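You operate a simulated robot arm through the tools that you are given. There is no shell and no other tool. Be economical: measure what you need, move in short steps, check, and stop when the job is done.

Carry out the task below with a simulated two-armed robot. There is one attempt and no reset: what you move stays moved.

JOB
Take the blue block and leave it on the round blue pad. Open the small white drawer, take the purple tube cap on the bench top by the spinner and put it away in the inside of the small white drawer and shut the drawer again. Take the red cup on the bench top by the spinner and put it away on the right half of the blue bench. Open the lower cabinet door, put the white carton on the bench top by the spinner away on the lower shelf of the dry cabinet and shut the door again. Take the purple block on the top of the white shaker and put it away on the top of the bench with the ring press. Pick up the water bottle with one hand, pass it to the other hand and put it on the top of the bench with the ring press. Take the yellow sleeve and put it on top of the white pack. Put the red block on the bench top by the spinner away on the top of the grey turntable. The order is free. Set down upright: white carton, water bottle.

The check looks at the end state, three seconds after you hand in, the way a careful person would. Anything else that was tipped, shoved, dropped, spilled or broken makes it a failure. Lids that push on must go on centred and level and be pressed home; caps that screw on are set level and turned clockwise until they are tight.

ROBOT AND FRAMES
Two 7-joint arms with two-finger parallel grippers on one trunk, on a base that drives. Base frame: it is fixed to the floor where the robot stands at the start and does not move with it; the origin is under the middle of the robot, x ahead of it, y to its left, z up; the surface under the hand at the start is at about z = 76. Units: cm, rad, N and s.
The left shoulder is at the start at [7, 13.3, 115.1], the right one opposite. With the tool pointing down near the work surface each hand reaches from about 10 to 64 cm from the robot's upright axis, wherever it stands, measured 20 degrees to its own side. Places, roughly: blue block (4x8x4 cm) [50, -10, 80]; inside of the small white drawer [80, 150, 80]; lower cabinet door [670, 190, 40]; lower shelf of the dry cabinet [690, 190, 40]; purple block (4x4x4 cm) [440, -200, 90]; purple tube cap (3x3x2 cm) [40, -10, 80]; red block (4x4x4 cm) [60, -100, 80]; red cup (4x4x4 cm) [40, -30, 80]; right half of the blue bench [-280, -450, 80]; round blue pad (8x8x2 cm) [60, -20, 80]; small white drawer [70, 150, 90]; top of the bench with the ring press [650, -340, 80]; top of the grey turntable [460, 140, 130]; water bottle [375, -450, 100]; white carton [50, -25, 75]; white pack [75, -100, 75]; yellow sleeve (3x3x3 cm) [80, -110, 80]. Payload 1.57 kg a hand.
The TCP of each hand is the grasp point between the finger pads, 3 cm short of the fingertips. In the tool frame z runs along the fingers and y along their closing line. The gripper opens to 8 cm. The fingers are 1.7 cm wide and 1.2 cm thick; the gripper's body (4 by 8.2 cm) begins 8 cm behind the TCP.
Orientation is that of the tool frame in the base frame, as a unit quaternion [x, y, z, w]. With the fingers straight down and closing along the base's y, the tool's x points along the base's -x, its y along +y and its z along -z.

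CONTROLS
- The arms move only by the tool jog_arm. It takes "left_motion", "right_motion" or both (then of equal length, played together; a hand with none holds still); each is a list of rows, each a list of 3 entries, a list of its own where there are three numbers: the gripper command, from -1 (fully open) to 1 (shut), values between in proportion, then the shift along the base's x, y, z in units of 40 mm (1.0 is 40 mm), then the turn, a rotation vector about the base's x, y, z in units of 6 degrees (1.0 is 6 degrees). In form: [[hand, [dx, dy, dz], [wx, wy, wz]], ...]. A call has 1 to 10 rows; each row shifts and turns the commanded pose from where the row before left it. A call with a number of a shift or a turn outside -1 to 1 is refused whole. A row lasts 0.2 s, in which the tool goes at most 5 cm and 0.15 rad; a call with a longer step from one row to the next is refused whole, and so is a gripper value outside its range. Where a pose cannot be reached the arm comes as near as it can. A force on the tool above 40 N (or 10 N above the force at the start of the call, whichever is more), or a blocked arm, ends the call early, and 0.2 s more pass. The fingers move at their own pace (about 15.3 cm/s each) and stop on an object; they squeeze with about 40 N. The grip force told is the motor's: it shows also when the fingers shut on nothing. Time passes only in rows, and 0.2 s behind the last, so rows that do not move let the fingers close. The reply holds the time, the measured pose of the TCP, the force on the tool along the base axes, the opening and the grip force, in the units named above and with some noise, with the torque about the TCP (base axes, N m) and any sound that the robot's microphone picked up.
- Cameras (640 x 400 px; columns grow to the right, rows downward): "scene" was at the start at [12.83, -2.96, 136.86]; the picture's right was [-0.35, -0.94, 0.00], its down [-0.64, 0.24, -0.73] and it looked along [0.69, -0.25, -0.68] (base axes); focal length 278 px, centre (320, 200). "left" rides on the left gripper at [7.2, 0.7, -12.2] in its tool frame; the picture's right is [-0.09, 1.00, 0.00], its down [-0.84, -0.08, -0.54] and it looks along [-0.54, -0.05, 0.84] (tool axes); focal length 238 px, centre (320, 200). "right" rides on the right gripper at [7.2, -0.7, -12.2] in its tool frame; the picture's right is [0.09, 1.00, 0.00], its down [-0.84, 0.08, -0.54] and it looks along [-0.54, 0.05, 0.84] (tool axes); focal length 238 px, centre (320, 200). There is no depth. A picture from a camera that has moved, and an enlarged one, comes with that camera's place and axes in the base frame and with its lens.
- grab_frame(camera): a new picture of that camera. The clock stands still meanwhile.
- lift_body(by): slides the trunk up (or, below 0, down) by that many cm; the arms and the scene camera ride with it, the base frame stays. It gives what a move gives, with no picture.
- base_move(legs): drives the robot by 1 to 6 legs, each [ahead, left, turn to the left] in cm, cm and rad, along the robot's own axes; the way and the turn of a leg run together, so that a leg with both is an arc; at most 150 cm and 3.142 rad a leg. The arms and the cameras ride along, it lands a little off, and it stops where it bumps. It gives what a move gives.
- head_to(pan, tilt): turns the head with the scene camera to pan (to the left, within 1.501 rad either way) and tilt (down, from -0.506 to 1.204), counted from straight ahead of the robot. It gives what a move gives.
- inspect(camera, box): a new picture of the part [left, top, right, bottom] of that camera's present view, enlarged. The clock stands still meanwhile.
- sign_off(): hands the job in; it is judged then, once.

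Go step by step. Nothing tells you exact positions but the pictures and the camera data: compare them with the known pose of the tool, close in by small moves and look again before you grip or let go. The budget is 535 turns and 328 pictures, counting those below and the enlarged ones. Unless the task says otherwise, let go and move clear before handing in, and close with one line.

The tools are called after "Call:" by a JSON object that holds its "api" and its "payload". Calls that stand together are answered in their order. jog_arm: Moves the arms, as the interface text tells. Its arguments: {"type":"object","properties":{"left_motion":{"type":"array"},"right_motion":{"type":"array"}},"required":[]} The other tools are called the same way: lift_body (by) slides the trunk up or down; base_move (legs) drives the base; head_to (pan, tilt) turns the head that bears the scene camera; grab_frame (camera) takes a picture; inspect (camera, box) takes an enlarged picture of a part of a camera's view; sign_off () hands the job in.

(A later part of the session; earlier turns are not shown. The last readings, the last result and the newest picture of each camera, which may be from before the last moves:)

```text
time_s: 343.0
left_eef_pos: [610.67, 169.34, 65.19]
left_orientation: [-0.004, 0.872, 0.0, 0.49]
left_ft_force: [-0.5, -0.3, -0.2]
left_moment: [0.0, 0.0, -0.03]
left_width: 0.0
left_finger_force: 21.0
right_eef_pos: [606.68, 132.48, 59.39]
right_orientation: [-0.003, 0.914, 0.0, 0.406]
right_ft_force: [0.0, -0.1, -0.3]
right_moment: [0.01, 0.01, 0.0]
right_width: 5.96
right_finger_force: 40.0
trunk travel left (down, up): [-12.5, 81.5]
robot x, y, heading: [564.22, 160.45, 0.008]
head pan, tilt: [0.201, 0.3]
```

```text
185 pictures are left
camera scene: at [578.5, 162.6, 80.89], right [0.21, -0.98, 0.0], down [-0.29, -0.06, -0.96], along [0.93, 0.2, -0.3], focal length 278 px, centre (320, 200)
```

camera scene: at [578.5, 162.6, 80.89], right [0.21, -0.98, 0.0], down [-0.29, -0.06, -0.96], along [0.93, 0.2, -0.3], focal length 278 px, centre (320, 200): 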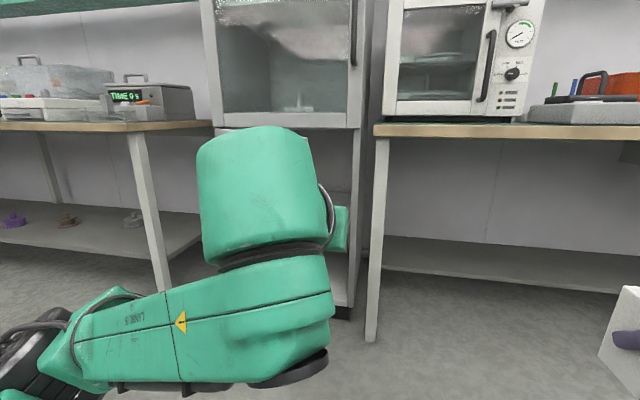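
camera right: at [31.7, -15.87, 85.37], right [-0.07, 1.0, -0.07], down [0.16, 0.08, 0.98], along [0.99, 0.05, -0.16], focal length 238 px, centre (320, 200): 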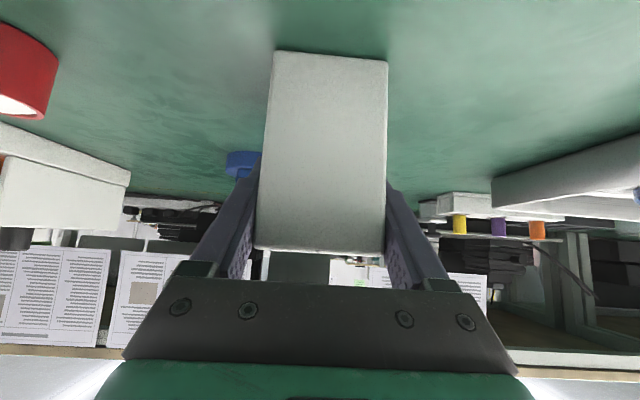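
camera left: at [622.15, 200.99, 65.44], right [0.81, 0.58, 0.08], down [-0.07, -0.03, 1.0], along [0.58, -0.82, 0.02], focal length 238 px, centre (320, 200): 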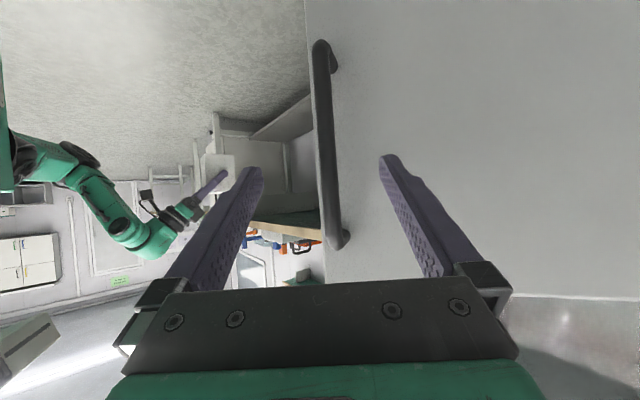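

Now I'll yaw the closed hand left so the fingertips can hook behind the door edge.

Call:
{"api": "jog_arm", "payload": {"left_motion": [[1, [0.1, -0.2, -0.1], [0, 0, 1]], [1, [0.1, -0.2, -0.1], [0, 0, 1]], [1, [0.1, -0.2, 0], [0, 0, 1]], [1, [0.1, -0.2, 0], [0, 0, 1]], [1, [0.1, -0.2, 0], [0, 0, 1]], [1, [0.1, -0.1, 0], [0, 0, 1]], [1, [0, 0, 0], [0, 0, 1]], [1, [0, 0, 0], [0, 0, 1]], [1, [0, 0, 0], [0, 0, 1]]]}}

Call:
{"api": "grab_frame", "payload": {"camera": "scene"}}

Call:
{"api": "grab_frame", "payload": {"camera": "left"}}

```text
time_s: 345.0
left_eef_pos: [613.14, 164.89, 64.42]
left_orientation: [-0.4, 0.775, 0.224, 0.435]
left_ft_force: [-0.1, 0.4, -0.1]
left_moment: [0.0, 0.0, -0.04]
left_width: 0.01
left_finger_force: 20.6
right_eef_pos: [606.8, 132.51, 59.33]
right_orientation: [-0.003, 0.914, 0.0, 0.405]
right_ft_force: [-1.0, 0.5, -1.4]
right_moment: [0.0, 0.0, 0.01]
right_width: 5.95
right_finger_force: 39.9
trunk travel left (down, up): [-12.5, 81.5]
robot x, y, heading: [564.44, 160.81, 0.008]
head pan, tilt: [0.201, 0.3]
```

```text
184 pictures are left
camera scene: at [578.5, 162.6, 80.89], right [0.21, -0.98, 0.0], down [-0.29, -0.06, -0.96], along [0.93, 0.2, -0.3], focal length 278 px, centre (320, 200)
```

scene: 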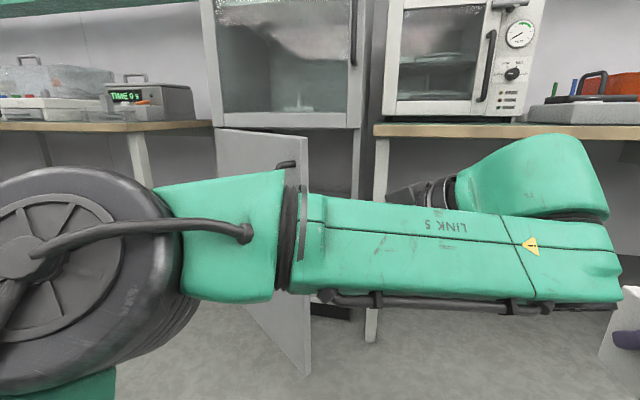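

```text
183 pictures are left
camera left: at [604.45, 153.74, 64.61], right [-0.78, 0.62, 0.08], down [0.05, -0.06, 1.0], along [0.62, 0.78, 0.02], focal length 238 px, centre (320, 200)
```

left: 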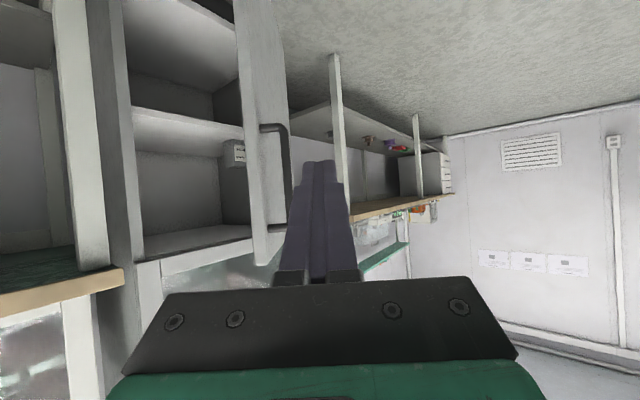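

I'll extend the arm forward rather than the base, keeping the forearm behind the door edge.

Call:
{"api": "jog_arm", "payload": {"left_motion": [[1, [0.6, 0, -0.1], [0, 0, 0]], [1, [0.6, 0, 0], [0, 0, 0]], [1, [0.6, 0, 0], [0, 0, 0]], [1, [0.6, 0, 0], [0, 0, 0]], [1, [0.6, 0, 0], [0, 0, 0]], [1, [0.6, 0, 0], [0, 0, 0]]]}}

Call:
{"api": "grab_frame", "payload": {"camera": "scene"}}

Call:
{"api": "grab_frame", "payload": {"camera": "left"}}

```text
time_s: 346.4
left_eef_pos: [622.9, 165.43, 63.85]
left_orientation: [-0.402, 0.775, 0.223, 0.434]
left_ft_force: [-0.6, 0.3, -0.3]
left_moment: [-0.03, 0.01, 0.03]
left_width: 0.0
left_finger_force: 21.5
left hand out of reach, approached as far as the arm can: row 5, 6
right_eef_pos: [606.68, 132.45, 59.41]
right_orientation: [-0.003, 0.914, 0.0, 0.405]
right_ft_force: [-0.4, -0.4, -1.8]
right_moment: [-0.02, 0.03, -0.03]
right_width: 5.98
right_finger_force: 39.9
trunk travel left (down, up): [-12.5, 81.5]
robot x, y, heading: [564.51, 160.72, 0.009]
head pan, tilt: [0.201, 0.3]
```

```text
182 pictures are left
camera scene: at [578.5, 162.61, 80.9], right [0.21, -0.98, 0.0], down [-0.29, -0.06, -0.96], along [0.93, 0.2, -0.3], focal length 278 px, centre (320, 200)
```

scene: 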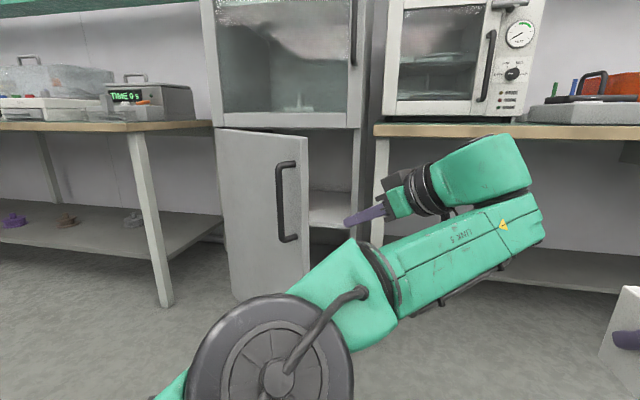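

```text
181 pictures are left
camera left: at [614.2, 154.15, 64.23], right [-0.79, 0.61, 0.07], down [0.05, -0.06, 1.0], along [0.62, 0.79, 0.02], focal length 238 px, centre (320, 200)
```

left: 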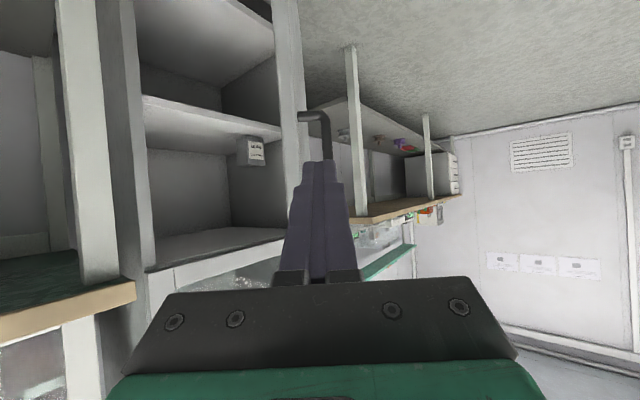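

Call:
{"api": "base_move", "payload": {"legs": [[14, 3, 0]]}}

Call:
{"api": "grab_frame", "payload": {"camera": "scene"}}

Call:
{"api": "grab_frame", "payload": {"camera": "left"}}

```text
time_s: 347.7
left_eef_pos: [636.93, 168.51, 63.91]
left_orientation: [-0.403, 0.774, 0.223, 0.434]
left_ft_force: [-0.1, 0.4, -0.1]
left_moment: [0.01, 0.0, 0.03]
left_width: 0.0
left_finger_force: 21.8
right_eef_pos: [620.68, 135.5, 59.37]
right_orientation: [-0.004, 0.914, 0.001, 0.405]
right_ft_force: [-0.6, 1.1, -2.6]
right_moment: [0.0, 0.01, -0.04]
right_width: 5.96
right_finger_force: 40.4
trunk travel left (down, up): [-12.5, 81.5]
robot x, y, heading: [578.26, 163.65, 0.008]
head pan, tilt: [0.201, 0.3]
```

```text
180 pictures are left
camera scene: at [592.5, 165.73, 80.89], right [0.21, -0.98, 0.0], down [-0.29, -0.06, -0.96], along [0.93, 0.2, -0.3], focal length 278 px, centre (320, 200)
```

scene: 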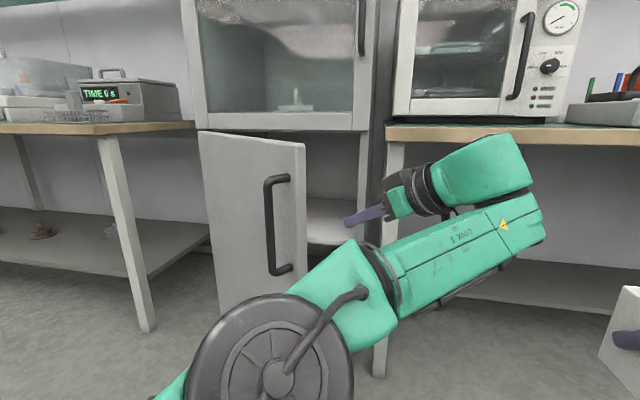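

```text
179 pictures are left
camera left: at [628.18, 157.26, 64.24], right [-0.79, 0.61, 0.07], down [0.05, -0.06, 1.0], along [0.62, 0.79, 0.02], focal length 238 px, centre (320, 200)
```

left: 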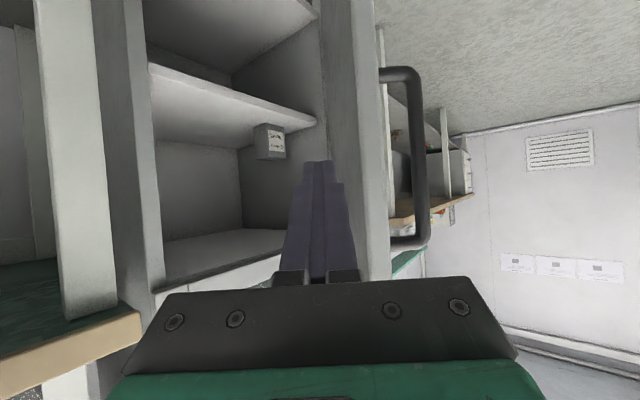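

The fingers point just inside the door. I'll slide them in along its inner face.

Call:
{"api": "jog_arm", "payload": {"left_motion": [[1, [0.35, 0.3, 0], [0, 0, 0]], [1, [0.35, 0.4, 0], [0, 0, 0]], [1, [0.35, 0.4, 0], [0, 0, 0]], [1, [0.3, 0.4, 0], [0, 0, 0]], [1, [0.3, 0.4, 0], [0, 0, 0]]]}}

Call:
{"api": "grab_frame", "payload": {"camera": "left"}}

Call:
{"api": "grab_frame", "payload": {"camera": "scene"}}

```text
time_s: 348.9
left_eef_pos: [642.23, 177.03, 63.38]
left_orientation: [-0.403, 0.775, 0.222, 0.434]
left_ft_force: [-0.3, 0.0, -0.7]
left_moment: [0.02, 0.0, 0.02]
left_width: 0.0
left_finger_force: 21.6
left hand out of reach, approached as far as the arm can: row 1, 3, 4
right_eef_pos: [620.79, 135.61, 59.32]
right_orientation: [-0.003, 0.914, 0.0, 0.405]
right_ft_force: [-0.1, -1.0, -1.5]
right_moment: [-0.01, 0.03, 0.0]
right_width: 5.95
right_finger_force: 39.9
trunk travel left (down, up): [-12.5, 81.5]
robot x, y, heading: [578.52, 163.81, 0.009]
head pan, tilt: [0.201, 0.3]
```

```text
178 pictures are left
camera left: at [633.63, 165.87, 63.66], right [-0.79, 0.61, 0.07], down [0.05, -0.06, 1.0], along [0.62, 0.79, 0.02], focal length 238 px, centre (320, 200)
```

left: 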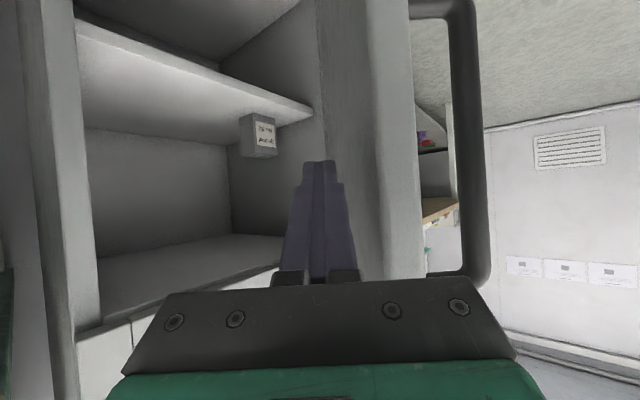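

```text
177 pictures are left
camera scene: at [592.49, 165.72, 80.89], right [0.21, -0.98, 0.0], down [-0.29, -0.06, -0.96], along [0.93, 0.2, -0.3], focal length 278 px, centre (320, 200)
```

scene: 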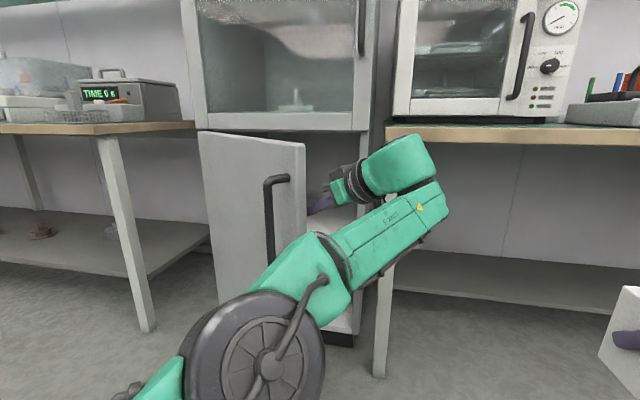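

Fingers are behind the door. I'll sweep it open.

Call:
{"api": "jog_arm", "payload": {"left_motion": [[1, [-0.3, 0.3, 0], [0, 0, 0]], [1, [-0.5, 0.5, 0], [0, 0, 0]], [1, [-0.5, 0.5, 0], [0, 0, 0]], [1, [-0.5, 0.5, 0], [0, 0, 0]], [1, [-0.5, 0.5, 0], [0, 0, 0]]]}}

Call:
{"api": "grab_frame", "payload": {"camera": "scene"}}

Call:
{"api": "grab_frame", "payload": {"camera": "left"}}

```text
time_s: 350.1
left_eef_pos: [633.46, 186.33, 63.45]
left_orientation: [-0.404, 0.774, 0.224, 0.433]
left_ft_force: [-0.2, -0.6, -0.4]
left_moment: [0.04, 0.0, 0.01]
left_width: 0.0
left_finger_force: 21.6
right_eef_pos: [620.65, 135.51, 59.34]
right_orientation: [-0.003, 0.914, 0.0, 0.405]
right_ft_force: [0.2, 0.6, -1.4]
right_moment: [0.03, 0.01, 0.0]
right_width: 5.97
right_finger_force: 39.4
trunk travel left (down, up): [-12.5, 81.5]
robot x, y, heading: [578.3, 164.06, 0.011]
head pan, tilt: [0.201, 0.3]
```

```text
176 pictures are left
camera scene: at [592.48, 165.74, 80.9], right [0.21, -0.98, 0.0], down [-0.29, -0.06, -0.96], along [0.93, 0.2, -0.3], focal length 278 px, centre (320, 200)
```

scene: 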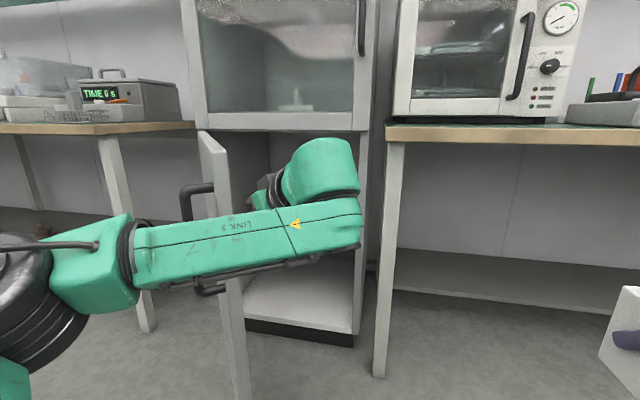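

```text
175 pictures are left
camera left: at [624.67, 175.03, 63.73], right [-0.79, 0.61, 0.07], down [0.05, -0.06, 1.0], along [0.62, 0.79, 0.02], focal length 238 px, centre (320, 200)
```

left: 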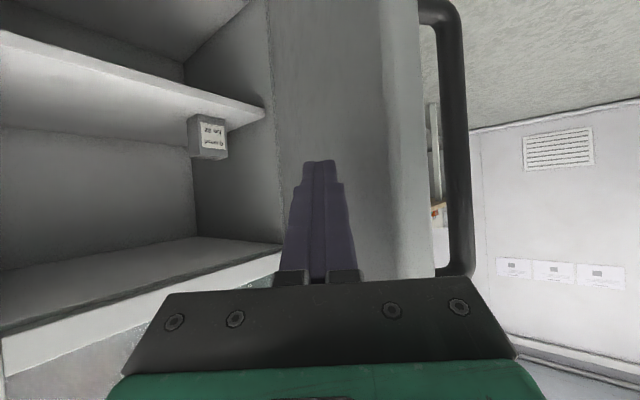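

The door is well open now. I'll push it a bit further using a base shift left.

Call:
{"api": "base_move", "payload": {"legs": [[-4, 12, 0]]}}

Call:
{"api": "grab_frame", "payload": {"camera": "scene"}}

Call:
{"api": "grab_frame", "payload": {"camera": "left"}}

```text
time_s: 351.4
left_eef_pos: [629.38, 198.17, 63.56]
left_orientation: [-0.402, 0.775, 0.222, 0.434]
left_ft_force: [0.1, -0.9, 0.7]
left_moment: [0.01, 0.02, 0.03]
left_width: 0.0
left_finger_force: 21.1
right_eef_pos: [616.65, 147.52, 59.35]
right_orientation: [-0.003, 0.914, 0.0, 0.406]
right_ft_force: [-0.3, 0.6, -2.1]
right_moment: [-0.02, 0.03, -0.02]
right_width: 5.98
right_finger_force: 40.0
trunk travel left (down, up): [-12.5, 81.5]
robot x, y, heading: [574.44, 175.85, 0.01]
head pan, tilt: [0.201, 0.3]
```

```text
174 pictures are left
camera scene: at [588.41, 177.74, 80.9], right [0.21, -0.98, 0.0], down [-0.29, -0.06, -0.96], along [0.93, 0.2, -0.3], focal length 278 px, centre (320, 200)
```

scene: 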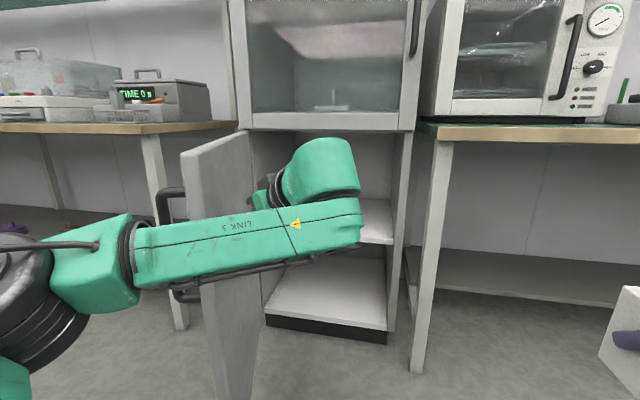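

```text
173 pictures are left
camera left: at [620.64, 186.98, 63.73], right [-0.79, 0.61, 0.07], down [0.05, -0.06, 1.0], along [0.62, 0.79, 0.02], focal length 238 px, centre (320, 200)
```

left: 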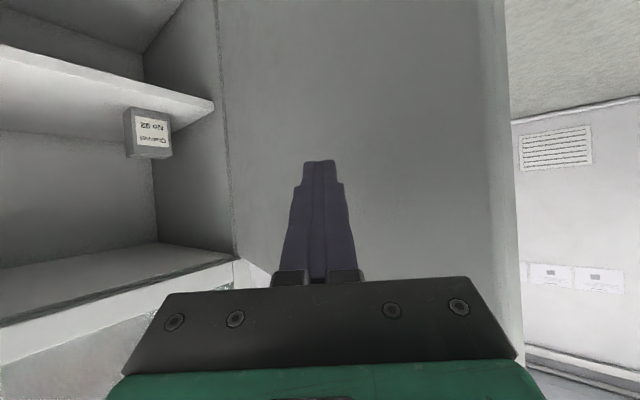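

I'll push the door farther open with another base shift left.

Call:
{"api": "base_move", "payload": {"legs": [[0, 20, -0.01]]}}

Call:
{"api": "grab_frame", "payload": {"camera": "scene"}}

Call:
{"api": "grab_frame", "payload": {"camera": "left"}}

```text
time_s: 353.0
left_eef_pos: [629.46, 217.75, 63.37]
left_orientation: [-0.399, 0.776, 0.221, 0.435]
left_ft_force: [-0.3, 0.1, -0.3]
left_moment: [0.02, -0.01, 0.03]
left_width: 0.01
left_finger_force: 21.5
right_eef_pos: [616.31, 167.29, 59.51]
right_orientation: [0.001, 0.914, -0.002, 0.405]
right_ft_force: [-0.4, 0.5, -1.5]
right_moment: [0.0, -0.01, -0.04]
right_width: 5.95
right_finger_force: 40.0
trunk travel left (down, up): [-12.5, 81.5]
robot x, y, heading: [574.09, 195.76, -0.001]
head pan, tilt: [0.201, 0.3]
```

```text
172 pictures are left
camera scene: at [588.36, 197.65, 80.9], right [0.2, -0.98, 0.0], down [-0.29, -0.06, -0.96], along [0.94, 0.19, -0.3], focal length 278 px, centre (320, 200)
```

scene: 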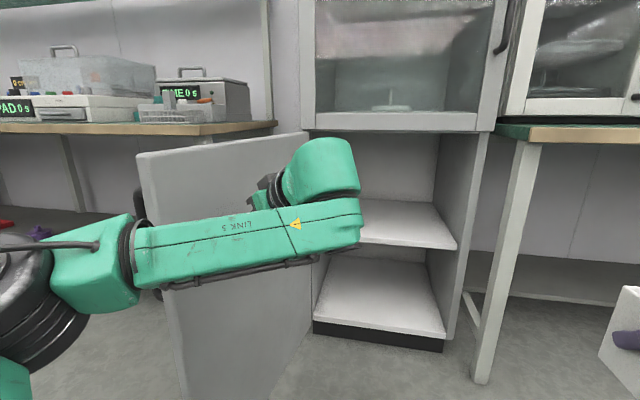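

```text
171 pictures are left
camera left: at [620.66, 206.62, 63.73], right [-0.78, 0.62, 0.07], down [0.05, -0.06, 1.0], along [0.62, 0.78, 0.02], focal length 238 px, centre (320, 200)
```

left: 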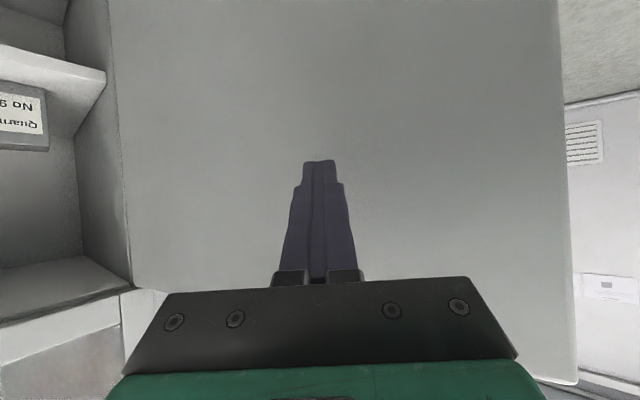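

The door is open past 90° and the shelf (z ≈ 42.7, y 173–216) is clear. I'll withdraw the left arm to a tucked pose.

Call:
{"api": "jog_arm", "payload": {"left_motion": [[1, [-0.4, -0.4, 0], [0, 0, 0]], [1, [-0.5, -0.4, 0.2], [0, 0, -1]], [1, [-0.4, -0.2, 0.3], [0, 0, -1]], [1, [-0.4, 0, 0.4], [0, 0, -1]], [1, [-0.4, 0, 0.4], [0, 0, -1]], [1, [-0.2, 0, 0.4], [0, 0, -1]], [1, [0, 0, 0.4], [0, 0, -1]], [1, [0, 0, 0.3], [0, 0, -1]], [1, [0, 0, 0], [0, 0, -1]], [1, [0, 0, 0], [0, 0, -1]]]}}

Call:
{"api": "grab_frame", "payload": {"camera": "scene"}}

```text
time_s: 355.2
left_eef_pos: [620.23, 213.73, 73.01]
left_orientation: [-0.003, 0.873, -0.001, 0.488]
left_ft_force: [0.7, -0.7, 0.8]
left_moment: [-0.04, 0.0, 0.02]
left_width: 0.0
left_finger_force: 21.1
right_eef_pos: [616.49, 167.27, 59.37]
right_orientation: [0.001, 0.914, -0.001, 0.406]
right_ft_force: [-0.1, -0.1, -2.2]
right_moment: [0.01, 0.01, 0.02]
right_width: 5.96
right_finger_force: 40.2
trunk travel left (down, up): [-12.5, 81.5]
robot x, y, heading: [574.28, 195.4, 0.003]
head pan, tilt: [0.201, 0.3]
```

```text
170 pictures are left
camera scene: at [588.36, 197.65, 80.9], right [0.2, -0.98, 0.0], down [-0.29, -0.06, -0.96], along [0.94, 0.19, -0.3], focal length 278 px, centre (320, 200)
```

scene: 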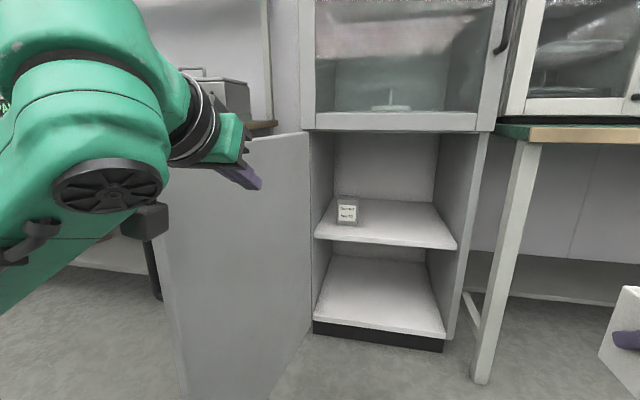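

I'll tuck the left hand close to the body, tool down.

Call:
{"api": "jog_arm", "payload": {"left_motion": [[1, [-0.3, 0, 0.2], [0, 1, 0]], [1, [-0.4, 0.1, 0.2], [0, 1, 0]], [1, [-0.5, 0.1, 0.2], [0, 1, 0]], [1, [-0.5, 0.1, 0], [0, 1, 0]], [1, [-0.5, 0.1, 0], [0, 1, 0]], [1, [-0.5, 0.1, 0], [0, 1, 0]], [1, [-0.5, 0.1, 0], [0, 1, 0]], [1, [-0.4, 0.1, 0], [0, 1, 0]], [1, [-0.4, 0.1, 0], [0, 1, 0]], [1, [-0.4, 0, 0], [0, 0.8, 0]]]}}

Call:
{"api": "grab_frame", "payload": {"camera": "scene"}}

```text
time_s: 357.4
left_eef_pos: [607.3, 213.23, 69.46]
left_orientation: [-0.003, 1.0, 0.001, -0.003]
left_ft_force: [0.0, 0.0, 0.5]
left_moment: [-0.01, 0.0, -0.02]
left_width: 0.0
left_finger_force: 21.2
left hand out of reach, approached as far as the arm can: row 7, 8, 9, 10
right_eef_pos: [616.31, 167.29, 59.49]
right_orientation: [0.001, 0.914, -0.002, 0.405]
right_ft_force: [0.4, -0.4, -1.9]
right_moment: [0.02, 0.02, 0.01]
right_width: 5.99
right_finger_force: 40.0
trunk travel left (down, up): [-12.5, 81.5]
robot x, y, heading: [574.39, 195.89, 0.002]
head pan, tilt: [0.201, 0.3]
```

```text
169 pictures are left
camera scene: at [588.36, 197.64, 80.9], right [0.2, -0.98, 0.0], down [-0.29, -0.06, -0.96], along [0.94, 0.19, -0.3], focal length 278 px, centre (320, 200)
```

scene: 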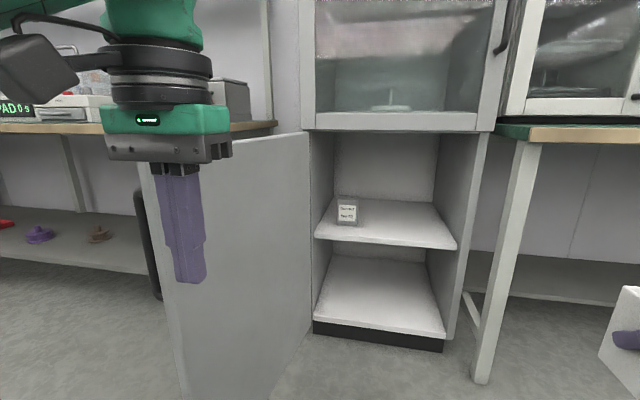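

The left arm's forearm now rides above the door top. I'll raise that hand a bit more, then re-aim the robot at 20° so the right hand can enter the shelf.

Call:
{"api": "jog_arm", "payload": {"left_motion": [[1, [-0.1, 0, 0.8], [0, 0, 0]], [1, [-0.1, 0, 0.8], [0, 0, 0]], [1, [-0.1, 0, 0.8], [0, 0, 0]], [1, [-0.1, 0, 0.8], [0, 0, 0]], [1, [0, 0, 0.5], [0, 0, 0]]]}}

Call:
{"api": "base_move", "payload": {"legs": [[0, -38, 0], [0, 0, 0.35]]}}

Call:
{"api": "head_to", "payload": {"pan": -0.1, "tilt": 0.4}}

Call:
{"api": "grab_frame", "payload": {"camera": "scene"}}

```text
time_s: 358.6
left_eef_pos: [609.38, 211.24, 71.5]
left_orientation: [-0.004, 1.0, 0.0, -0.003]
left_ft_force: [0.4, -0.2, 0.3]
left_moment: [-0.02, -0.01, 0.03]
left_width: 0.0
left_finger_force: 20.6
left hand out of reach, approached as far as the arm can: row 1, 2, 3, 4, 5
right_eef_pos: [616.39, 167.32, 59.38]
right_orientation: [0.001, 0.914, -0.002, 0.405]
right_ft_force: [-1.3, -0.2, -0.8]
right_moment: [0.04, 0.03, 0.03]
right_width: 5.97
right_finger_force: 39.4
trunk travel left (down, up): [-12.5, 81.5]
robot x, y, heading: [574.34, 195.84, -0.0]
head pan, tilt: [0.201, 0.3]
```

```text
time_s: 362.1
left_eef_pos: [601.79, 184.65, 71.53]
left_orientation: [-0.18, 0.984, 0.0, -0.002]
left_ft_force: [-0.2, -0.5, 0.0]
left_moment: [-0.03, 0.01, 0.01]
left_width: 0.0
left_finger_force: 21.5
right_eef_pos: [623.7, 145.88, 59.38]
right_orientation: [-0.161, 0.9, 0.071, 0.399]
right_ft_force: [-0.1, -0.6, -0.9]
right_moment: [-0.01, 0.05, 0.0]
right_width: 5.96
right_finger_force: 40.0
trunk travel left (down, up): [-12.5, 81.5]
robot x, y, heading: [574.29, 157.82, 0.353]
head pan, tilt: [0.201, 0.3]
```

```text
time_s: 362.9
left_eef_pos: [601.86, 184.78, 71.48]
left_orientation: [-0.18, 0.984, 0.001, -0.003]
left_ft_force: [-0.2, 0.0, 0.1]
left_moment: [-0.03, -0.01, -0.02]
left_width: 0.0
left_finger_force: 21.2
right_eef_pos: [623.7, 145.8, 59.32]
right_orientation: [-0.161, 0.9, 0.07, 0.399]
right_ft_force: [0.4, 0.3, -1.9]
right_moment: [-0.03, 0.0, -0.01]
right_width: 5.97
right_finger_force: 40.1
trunk travel left (down, up): [-12.5, 81.5]
robot x, y, heading: [573.62, 158.01, 0.35]
head pan, tilt: [-0.099, 0.4]
```

```text
168 pictures are left
camera scene: at [587.88, 161.99, 79.97], right [0.25, -0.97, 0.0], down [-0.38, -0.1, -0.92], along [0.89, 0.23, -0.39], focal length 278 px, centre (320, 200)
```

scene: 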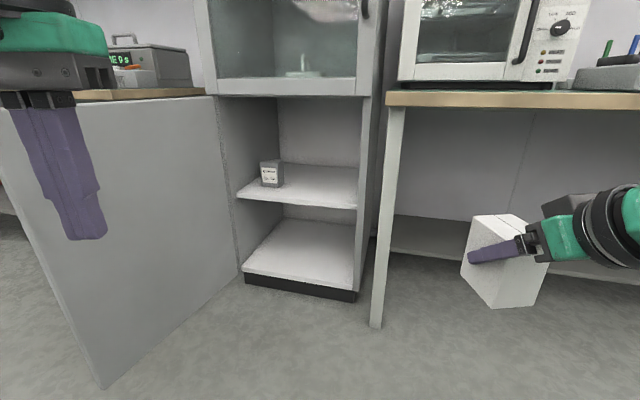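

The way is clear. I'll swing the carton in front of the opening.

Call:
{"api": "jog_arm", "payload": {"right_motion": [[1, [0.15, 0.8, -0.1], [0, 0, 0]], [1, [0.15, 0.9, -0.2], [0, 0, 0]], [1, [0.15, 0.9, -0.2], [0, 0, 0]], [1, [0.15, 0.9, -0.2], [0, 0, 0]], [1, [0.15, 0.9, -0.2], [0, 0, 0]], [1, [0.15, 0.9, -0.2], [0, 0, 0]], [1, [0, 0, 0], [0, 0, 0]]]}}

Call:
{"api": "grab_frame", "payload": {"camera": "scene"}}

```text
time_s: 364.5
left_eef_pos: [601.91, 184.7, 71.45]
left_orientation: [-0.179, 0.984, 0.0, -0.003]
left_ft_force: [0.1, 0.1, 0.0]
left_moment: [0.01, 0.01, 0.01]
left_width: 0.0
left_finger_force: 21.2
right_eef_pos: [627.34, 167.12, 54.97]
right_orientation: [-0.161, 0.9, 0.07, 0.399]
right_ft_force: [-0.3, 0.4, -2.1]
right_moment: [-0.01, 0.01, -0.02]
right_width: 5.94
right_finger_force: 40.3
trunk travel left (down, up): [-12.5, 81.5]
robot x, y, heading: [573.78, 158.28, 0.353]
head pan, tilt: [-0.099, 0.4]
```

```text
167 pictures are left
camera scene: at [587.88, 162.0, 79.97], right [0.25, -0.97, 0.0], down [-0.38, -0.1, -0.92], along [0.89, 0.23, -0.39], focal length 278 px, centre (320, 200)
```

scene: 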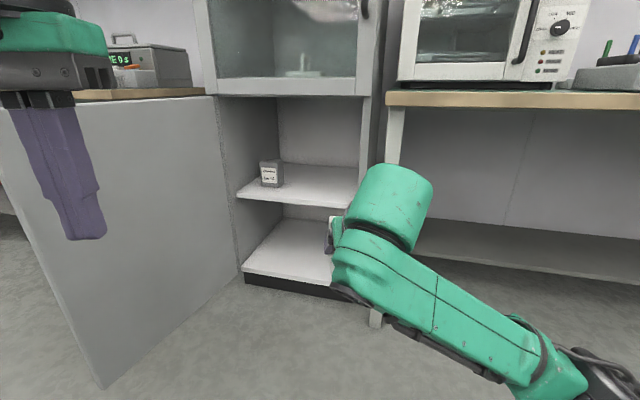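

I'll shift slightly left and drive the carton toward the shelf opening.

Call:
{"api": "jog_arm", "payload": {"right_motion": [[1, [-0.1, 0.7, 0], [0, 0, 0]], [1, [0, 0, 0], [0, 0, 0]]]}}

Call:
{"api": "base_move", "payload": {"legs": [[28, 0, 0]]}}

Call:
{"api": "grab_frame", "payload": {"camera": "scene"}}

Call:
{"api": "grab_frame", "payload": {"camera": "right"}}

```text
time_s: 365.1
left_eef_pos: [601.83, 184.66, 71.53]
left_orientation: [-0.18, 0.984, -0.001, -0.003]
left_ft_force: [0.7, 0.0, 0.7]
left_moment: [-0.02, -0.01, -0.02]
left_width: 0.0
left_finger_force: 21.1
right_eef_pos: [626.87, 169.82, 55.03]
right_orientation: [-0.16, 0.9, 0.07, 0.399]
right_ft_force: [-1.4, -0.2, -2.4]
right_moment: [0.0, 0.04, 0.01]
right_width: 5.96
right_finger_force: 40.3
trunk travel left (down, up): [-12.5, 81.5]
robot x, y, heading: [574.15, 158.02, 0.352]
head pan, tilt: [-0.099, 0.4]
```

```text
time_s: 367.1
left_eef_pos: [628.13, 194.52, 71.41]
left_orientation: [-0.18, 0.984, 0.0, -0.003]
left_ft_force: [0.1, 0.6, 0.0]
left_moment: [0.04, 0.0, 0.02]
left_width: 0.0
left_finger_force: 21.5
right_eef_pos: [653.17, 179.74, 54.97]
right_orientation: [-0.162, 0.9, 0.071, 0.399]
right_ft_force: [1.1, -0.8, -1.2]
right_moment: [0.0, 0.01, -0.02]
right_width: 5.98
right_finger_force: 40.4
trunk travel left (down, up): [-12.5, 81.5]
robot x, y, heading: [600.48, 167.8, 0.358]
head pan, tilt: [-0.099, 0.4]
```

```text
166 pictures are left
camera scene: at [614.19, 171.77, 79.97], right [0.25, -0.97, 0.0], down [-0.38, -0.1, -0.92], along [0.89, 0.23, -0.39], focal length 278 px, centre (320, 200)
```

scene: 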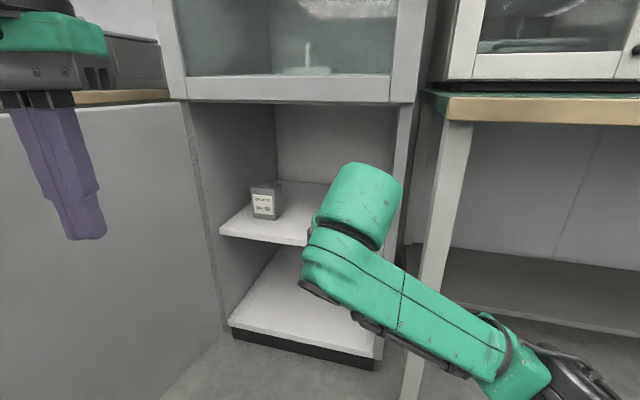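

```text
165 pictures are left
camera right: at [640.48, 174.26, 57.78], right [-0.4, 0.91, -0.07], down [0.12, 0.13, 0.98], along [0.91, 0.39, -0.16], focal length 238 px, centre (320, 200)
```

right: 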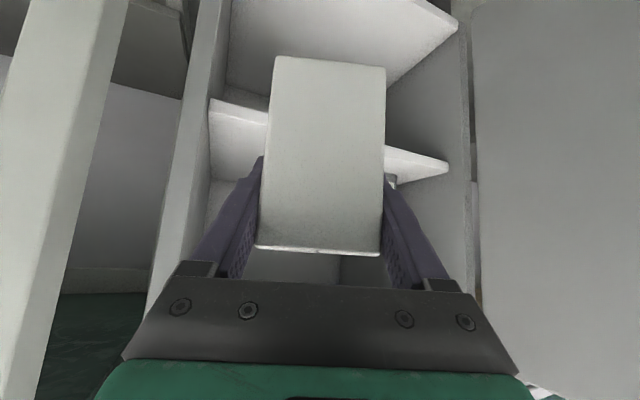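

Call:
{"api": "jog_arm", "payload": {"right_motion": [[1, [0.45, 0.17, 0], [0, 0, 0]], [1, [0.45, 0.17, 0], [0, 0, 0]], [1, [0.45, 0.17, 0], [0, 0, 0]], [1, [0.45, 0.17, 0], [0, 0, 0]], [1, [0.45, 0.17, 0], [0, 0, 0]], [1, [0, 0, 0], [0, 0, 0]]]}}

Call:
{"api": "grab_frame", "payload": {"camera": "scene"}}

Call:
{"api": "grab_frame", "payload": {"camera": "right"}}

```text
time_s: 368.5
left_eef_pos: [628.07, 194.53, 71.54]
left_orientation: [-0.18, 0.984, -0.001, -0.002]
left_ft_force: [-0.3, 0.8, -0.5]
left_moment: [0.01, 0.02, 0.01]
left_width: 0.01
left_finger_force: 21.1
right_eef_pos: [662.26, 183.04, 54.99]
right_orientation: [-0.161, 0.9, 0.07, 0.4]
right_ft_force: [0.3, -0.5, -2.5]
right_moment: [-0.04, 0.01, 0.0]
right_width: 5.97
right_finger_force: 40.4
trunk travel left (down, up): [-12.5, 81.5]
robot x, y, heading: [600.54, 167.54, 0.359]
head pan, tilt: [-0.099, 0.4]
```

```text
164 pictures are left
camera scene: at [614.18, 171.77, 79.97], right [0.25, -0.97, 0.0], down [-0.38, -0.1, -0.92], along [0.89, 0.23, -0.39], focal length 278 px, centre (320, 200)
```

scene: 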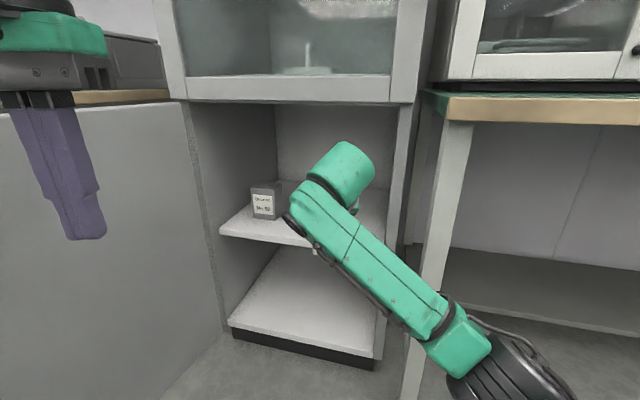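

```text
163 pictures are left
camera right: at [649.48, 177.71, 57.76], right [-0.4, 0.91, -0.07], down [0.12, 0.13, 0.98], along [0.91, 0.39, -0.16], focal length 238 px, centre (320, 200)
```

right: 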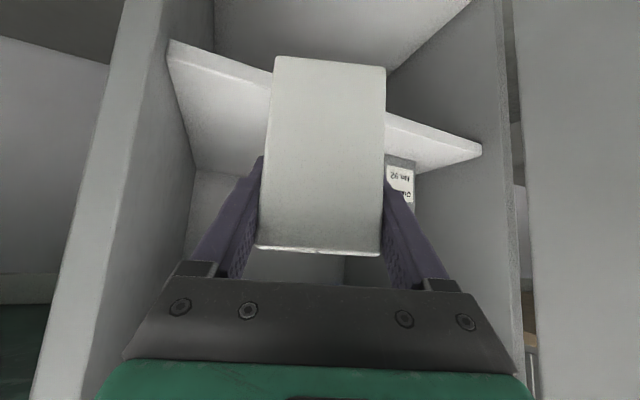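

Call:
{"api": "base_move", "payload": {"legs": [[8, 4, 0]]}}

Call:
{"api": "jog_arm", "payload": {"right_motion": [[1, [0.5, 0.05, 0], [0, 0, 0]], [1, [0.5, 0.05, 0], [0, 0, 0]], [1, [0.5, 0.05, 0], [0, 0, 0]], [1, [0.5, 0.05, 0], [0, 0, 0]], [1, [0.4, 0.05, 0], [0, 0, 0]], [1, [0, 0, 0], [0, 0, 0]]]}}

Call:
{"api": "grab_frame", "payload": {"camera": "scene"}}

Call:
{"api": "grab_frame", "payload": {"camera": "right"}}

```text
time_s: 369.6
left_eef_pos: [634.23, 201.08, 71.39]
left_orientation: [-0.181, 0.984, 0.0, -0.002]
left_ft_force: [0.5, 0.9, -0.7]
left_moment: [-0.01, 0.01, 0.03]
left_width: 0.0
left_finger_force: 20.7
right_eef_pos: [668.38, 189.78, 54.88]
right_orientation: [-0.16, 0.9, 0.07, 0.4]
right_ft_force: [0.2, 1.2, -2.3]
right_moment: [-0.02, -0.01, 0.0]
right_width: 5.98
right_finger_force: 40.3
trunk travel left (down, up): [-12.5, 81.5]
robot x, y, heading: [606.65, 174.39, 0.356]
head pan, tilt: [-0.099, 0.4]
```

```text
time_s: 371.0
left_eef_pos: [634.31, 201.13, 71.46]
left_orientation: [-0.181, 0.984, 0.0, -0.003]
left_ft_force: [0.0, 0.2, 0.2]
left_moment: [0.06, 0.0, 0.02]
left_width: 0.01
left_finger_force: 21.4
right_eef_pos: [677.81, 190.8, 54.79]
right_orientation: [-0.162, 0.9, 0.071, 0.399]
right_ft_force: [0.7, -0.6, -1.3]
right_moment: [0.0, 0.02, 0.02]
right_width: 5.97
right_finger_force: 39.6
trunk travel left (down, up): [-12.5, 81.5]
robot x, y, heading: [606.84, 174.46, 0.355]
head pan, tilt: [-0.099, 0.4]
```

```text
162 pictures are left
camera scene: at [620.34, 178.38, 79.97], right [0.25, -0.97, 0.0], down [-0.38, -0.1, -0.92], along [0.89, 0.23, -0.39], focal length 278 px, centre (320, 200)
```

scene: 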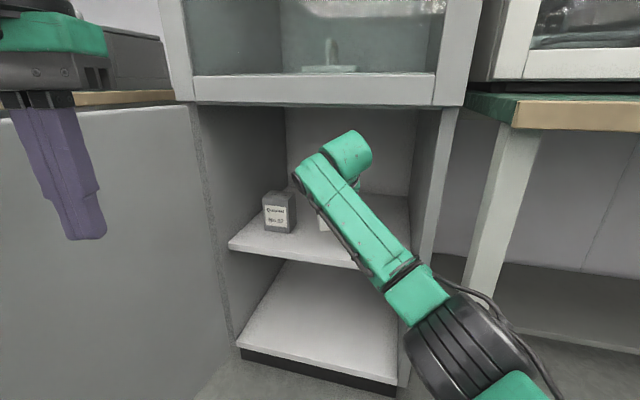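

```text
161 pictures are left
camera right: at [665.21, 185.39, 57.74], right [-0.4, 0.91, -0.07], down [0.12, 0.13, 0.98], along [0.91, 0.39, -0.17], focal length 238 px, centre (320, 200)
```

right: 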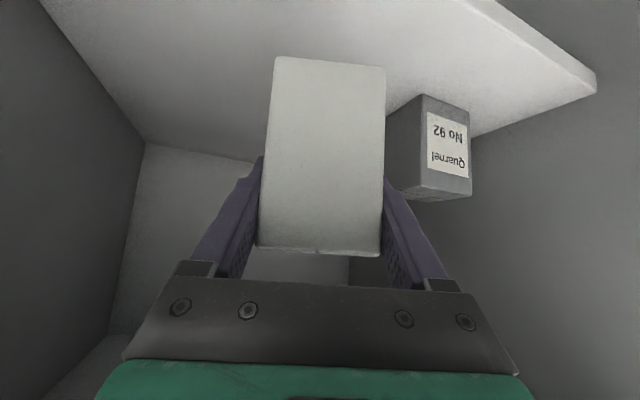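

The carton is over the shelf, clear of the other box. I'll lower gently.

Call:
{"api": "jog_arm", "payload": {"right_motion": [[1, [0, 0, -0.5], [0, 0, 0]], [1, [0, 0, -0.4], [0, 0, 0]], [1, [0, 0, -0.2], [0, 0, 0]], [1, [0, 0, 0], [0, 0, 0]]]}}

Call:
{"api": "grab_frame", "payload": {"camera": "right"}}

```text
time_s: 372.0
left_eef_pos: [634.34, 201.12, 71.53]
left_orientation: [-0.181, 0.984, -0.001, -0.003]
left_ft_force: [0.5, 0.3, 0.2]
left_moment: [0.01, 0.02, -0.01]
left_width: 0.0
left_finger_force: 21.2
right_eef_pos: [677.97, 190.74, 50.41]
right_orientation: [-0.161, 0.9, 0.07, 0.399]
right_ft_force: [0.8, 0.1, -1.3]
right_moment: [0.01, 0.05, 0.0]
right_width: 5.96
right_finger_force: 40.1
trunk travel left (down, up): [-12.5, 81.5]
robot x, y, heading: [606.51, 173.89, 0.356]
head pan, tilt: [-0.099, 0.4]
```

```text
160 pictures are left
camera right: at [665.2, 185.34, 53.32], right [-0.4, 0.91, -0.07], down [0.12, 0.13, 0.98], along [0.91, 0.39, -0.16], focal length 238 px, centre (320, 200)
```

right: 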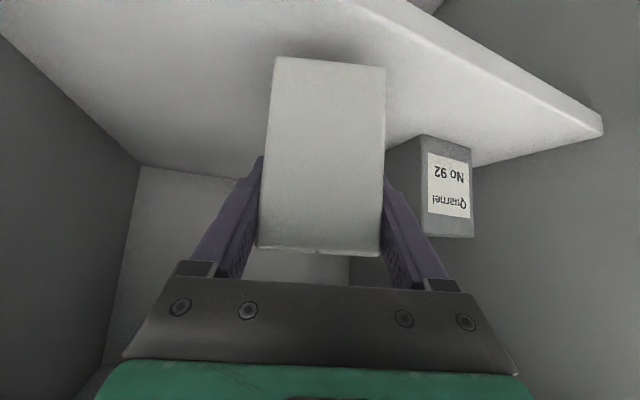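

Call:
{"api": "jog_arm", "payload": {"right_motion": [[1, [0, 0, -0.1], [0, 0, 0]], [1, [0, 0, -0.08], [0, 0, 0]], [1, [0, 0, -0.08], [0, 0, 0]], [1, [0, 0, 0], [0, 0, 0]]]}}

```text
time_s: 373.0
left_eef_pos: [634.27, 201.15, 71.44]
left_orientation: [-0.181, 0.983, -0.001, -0.002]
left_ft_force: [-0.5, -0.4, 0.2]
left_moment: [0.02, -0.02, -0.04]
left_width: 0.03
left_finger_force: 21.5
right_eef_pos: [677.85, 190.78, 49.55]
right_orientation: [-0.162, 0.9, 0.071, 0.399]
right_ft_force: [-0.4, -0.8, -2.0]
right_moment: [0.01, -0.01, 0.02]
right_width: 5.97
right_finger_force: 40.3
trunk travel left (down, up): [-12.5, 81.5]
robot x, y, heading: [606.69, 174.56, 0.358]
head pan, tilt: [-0.099, 0.4]
```

Call:
{"api": "jog_arm", "payload": {"right_motion": [[1, [0, 0, -0.08], [0, 0, 0]], [1, [0, 0, -0.08], [0, 0, 0]], [1, [0, 0, 0], [0, 0, 0]]]}}

Call:
{"api": "inspect", "payload": {"camera": "right", "box": [200, 0, 480, 280]}}

```text
time_s: 373.8
left_eef_pos: [634.29, 201.16, 71.45]
left_orientation: [-0.181, 0.983, -0.001, -0.003]
left_ft_force: [-0.1, 0.0, -0.4]
left_moment: [0.01, 0.01, -0.01]
left_width: 0.02
left_finger_force: 20.9
right_eef_pos: [678.03, 190.7, 48.76]
right_orientation: [-0.161, 0.9, 0.07, 0.399]
right_ft_force: [0.4, 0.1, -2.4]
right_moment: [-0.01, 0.0, 0.03]
right_width: 5.95
right_finger_force: 40.1
trunk travel left (down, up): [-12.5, 81.5]
robot x, y, heading: [606.6, 174.42, 0.355]
head pan, tilt: [-0.099, 0.4]
```

```text
1.43 times, centred on (340, 140) of right
camera zoom: at [665.23, 185.31, 51.66], right [-0.4, 0.91, -0.07], down [0.12, 0.13, 0.98], along [0.91, 0.39, -0.17], focal length 340 px, centre (291, 286)
```

zoom: 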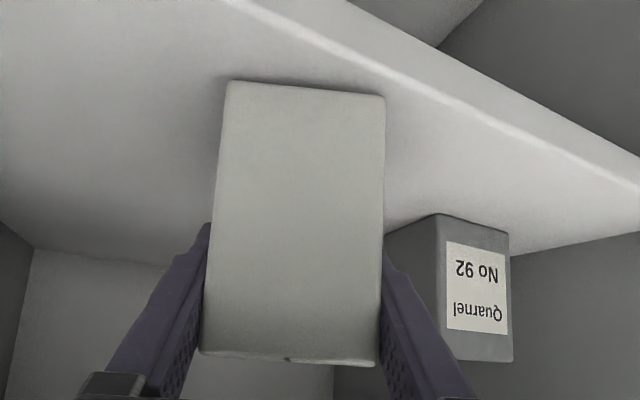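

Very near the shelf surface now; I'll continue in tiny steps.

Call:
{"api": "jog_arm", "payload": {"right_motion": [[1, [0, 0, -0.08], [0, 0, 0]], [1, [0, 0, -0.05], [0, 0, 0]], [1, [0, 0, 0], [0, 0, 0]]]}}

```text
time_s: 374.6
left_eef_pos: [634.2, 201.15, 71.52]
left_orientation: [-0.181, 0.984, 0.0, -0.002]
left_ft_force: [0.2, -0.1, -0.5]
left_moment: [0.02, 0.04, 0.0]
left_width: 0.02
left_finger_force: 21.2
right_eef_pos: [677.82, 190.65, 48.6]
right_orientation: [-0.162, 0.899, 0.071, 0.401]
right_ft_force: [2.5, -0.1, 4.6]
right_moment: [0.21, -0.32, -0.12]
right_width: 5.98
right_finger_force: 40.0
trunk travel left (down, up): [-12.5, 81.5]
robot x, y, heading: [606.74, 174.35, 0.359]
head pan, tilt: [-0.099, 0.4]
```

Contact. I'll release and back straight out.

Call:
{"api": "jog_arm", "payload": {"right_motion": [[1, [0, 0, -0.03], [0, 0, 0]], [-1, [0, 0, 0], [0, 0, 0]], [-1, [0, 0, 0], [0, 0, 0]], [-1, [0, 0, 0], [0, 0, 0]], [-1, [-0.2, -0.07, 0], [0, 0, 0]], [-1, [-0.45, -0.17, 0.05], [0, 0, 0]], [-1, [-0.6, -0.22, 0.1], [0, 0, 0]], [-1, [-0.6, -0.22, 0.1], [0, 0, 0]], [-1, [-0.6, -0.22, 0], [0, 0, 0]]]}}

Call:
{"api": "grab_frame", "payload": {"camera": "right"}}

Call:
{"api": "grab_frame", "payload": {"camera": "scene"}}

```text
time_s: 376.6
left_eef_pos: [634.22, 201.15, 71.34]
left_orientation: [-0.18, 0.984, 0.0, -0.002]
left_ft_force: [0.8, 0.2, -0.1]
left_moment: [0.01, 0.03, 0.0]
left_width: 0.0
left_finger_force: 21.4
right_eef_pos: [668.02, 187.09, 49.2]
right_orientation: [-0.16, 0.9, 0.07, 0.4]
right_ft_force: [0.0, -0.4, 0.1]
right_moment: [0.0, 0.03, 0.02]
right_width: 8.01
right_finger_force: 0.0
trunk travel left (down, up): [-12.5, 81.5]
robot x, y, heading: [606.64, 174.46, 0.357]
head pan, tilt: [-0.099, 0.4]
```

```text
158 pictures are left
camera right: at [655.37, 181.69, 52.08], right [-0.4, 0.91, -0.07], down [0.12, 0.13, 0.98], along [0.91, 0.39, -0.16], focal length 238 px, centre (320, 200)
```

right: 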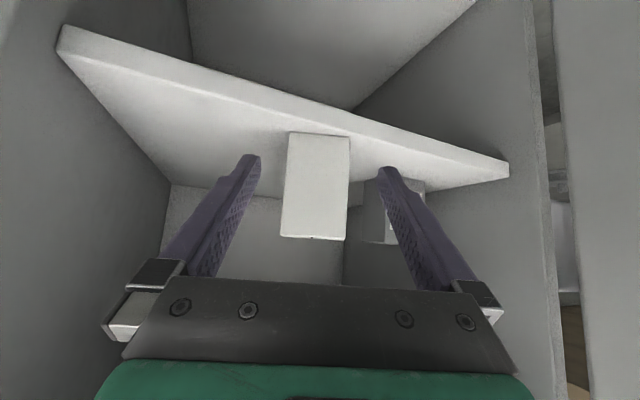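

```text
157 pictures are left
camera scene: at [620.32, 178.37, 79.97], right [0.25, -0.97, 0.0], down [-0.38, -0.1, -0.92], along [0.89, 0.23, -0.39], focal length 278 px, centre (320, 200)
```

scene: 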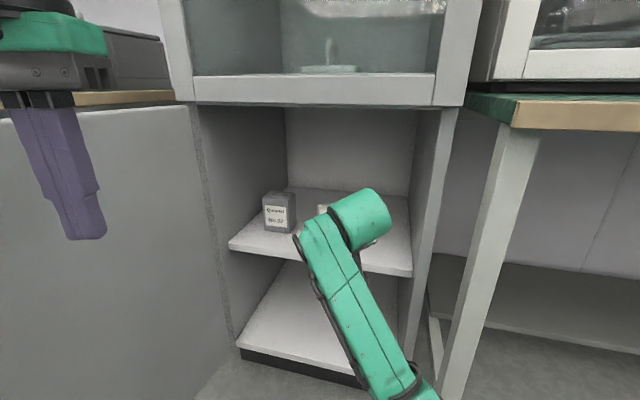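

The carton stands on the shelf. Now I'll back out and set up to close the door.

Call:
{"api": "base_move", "payload": {"legs": [[-34, 0, 0], [0, 0, -0.357]]}}

Call:
{"api": "grab_frame", "payload": {"camera": "scene"}}

```text
time_s: 379.9
left_eef_pos: [609.88, 177.68, 71.49]
left_orientation: [-0.003, 1.0, 0.0, -0.002]
left_ft_force: [-0.5, -0.1, -0.3]
left_moment: [0.01, -0.01, 0.0]
left_width: 0.0
left_finger_force: 21.0
right_eef_pos: [636.68, 152.89, 49.16]
right_orientation: [0.002, 0.914, -0.002, 0.406]
right_ft_force: [0.1, -0.6, 0.2]
right_moment: [-0.02, 0.0, 0.0]
right_width: 7.99
right_finger_force: 0.0
trunk travel left (down, up): [-12.5, 81.5]
robot x, y, heading: [574.53, 162.46, -0.006]
head pan, tilt: [-0.099, 0.4]
```

```text
156 pictures are left
camera scene: at [588.88, 161.41, 79.97], right [-0.1, -0.99, 0.0], down [-0.39, 0.04, -0.92], along [0.92, -0.09, -0.39], focal length 278 px, centre (320, 200)
```

scene: 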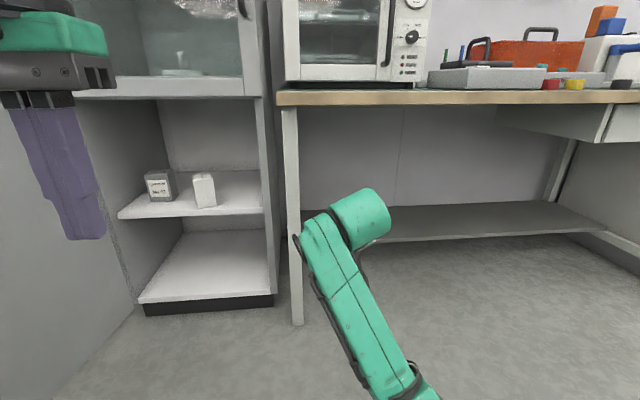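

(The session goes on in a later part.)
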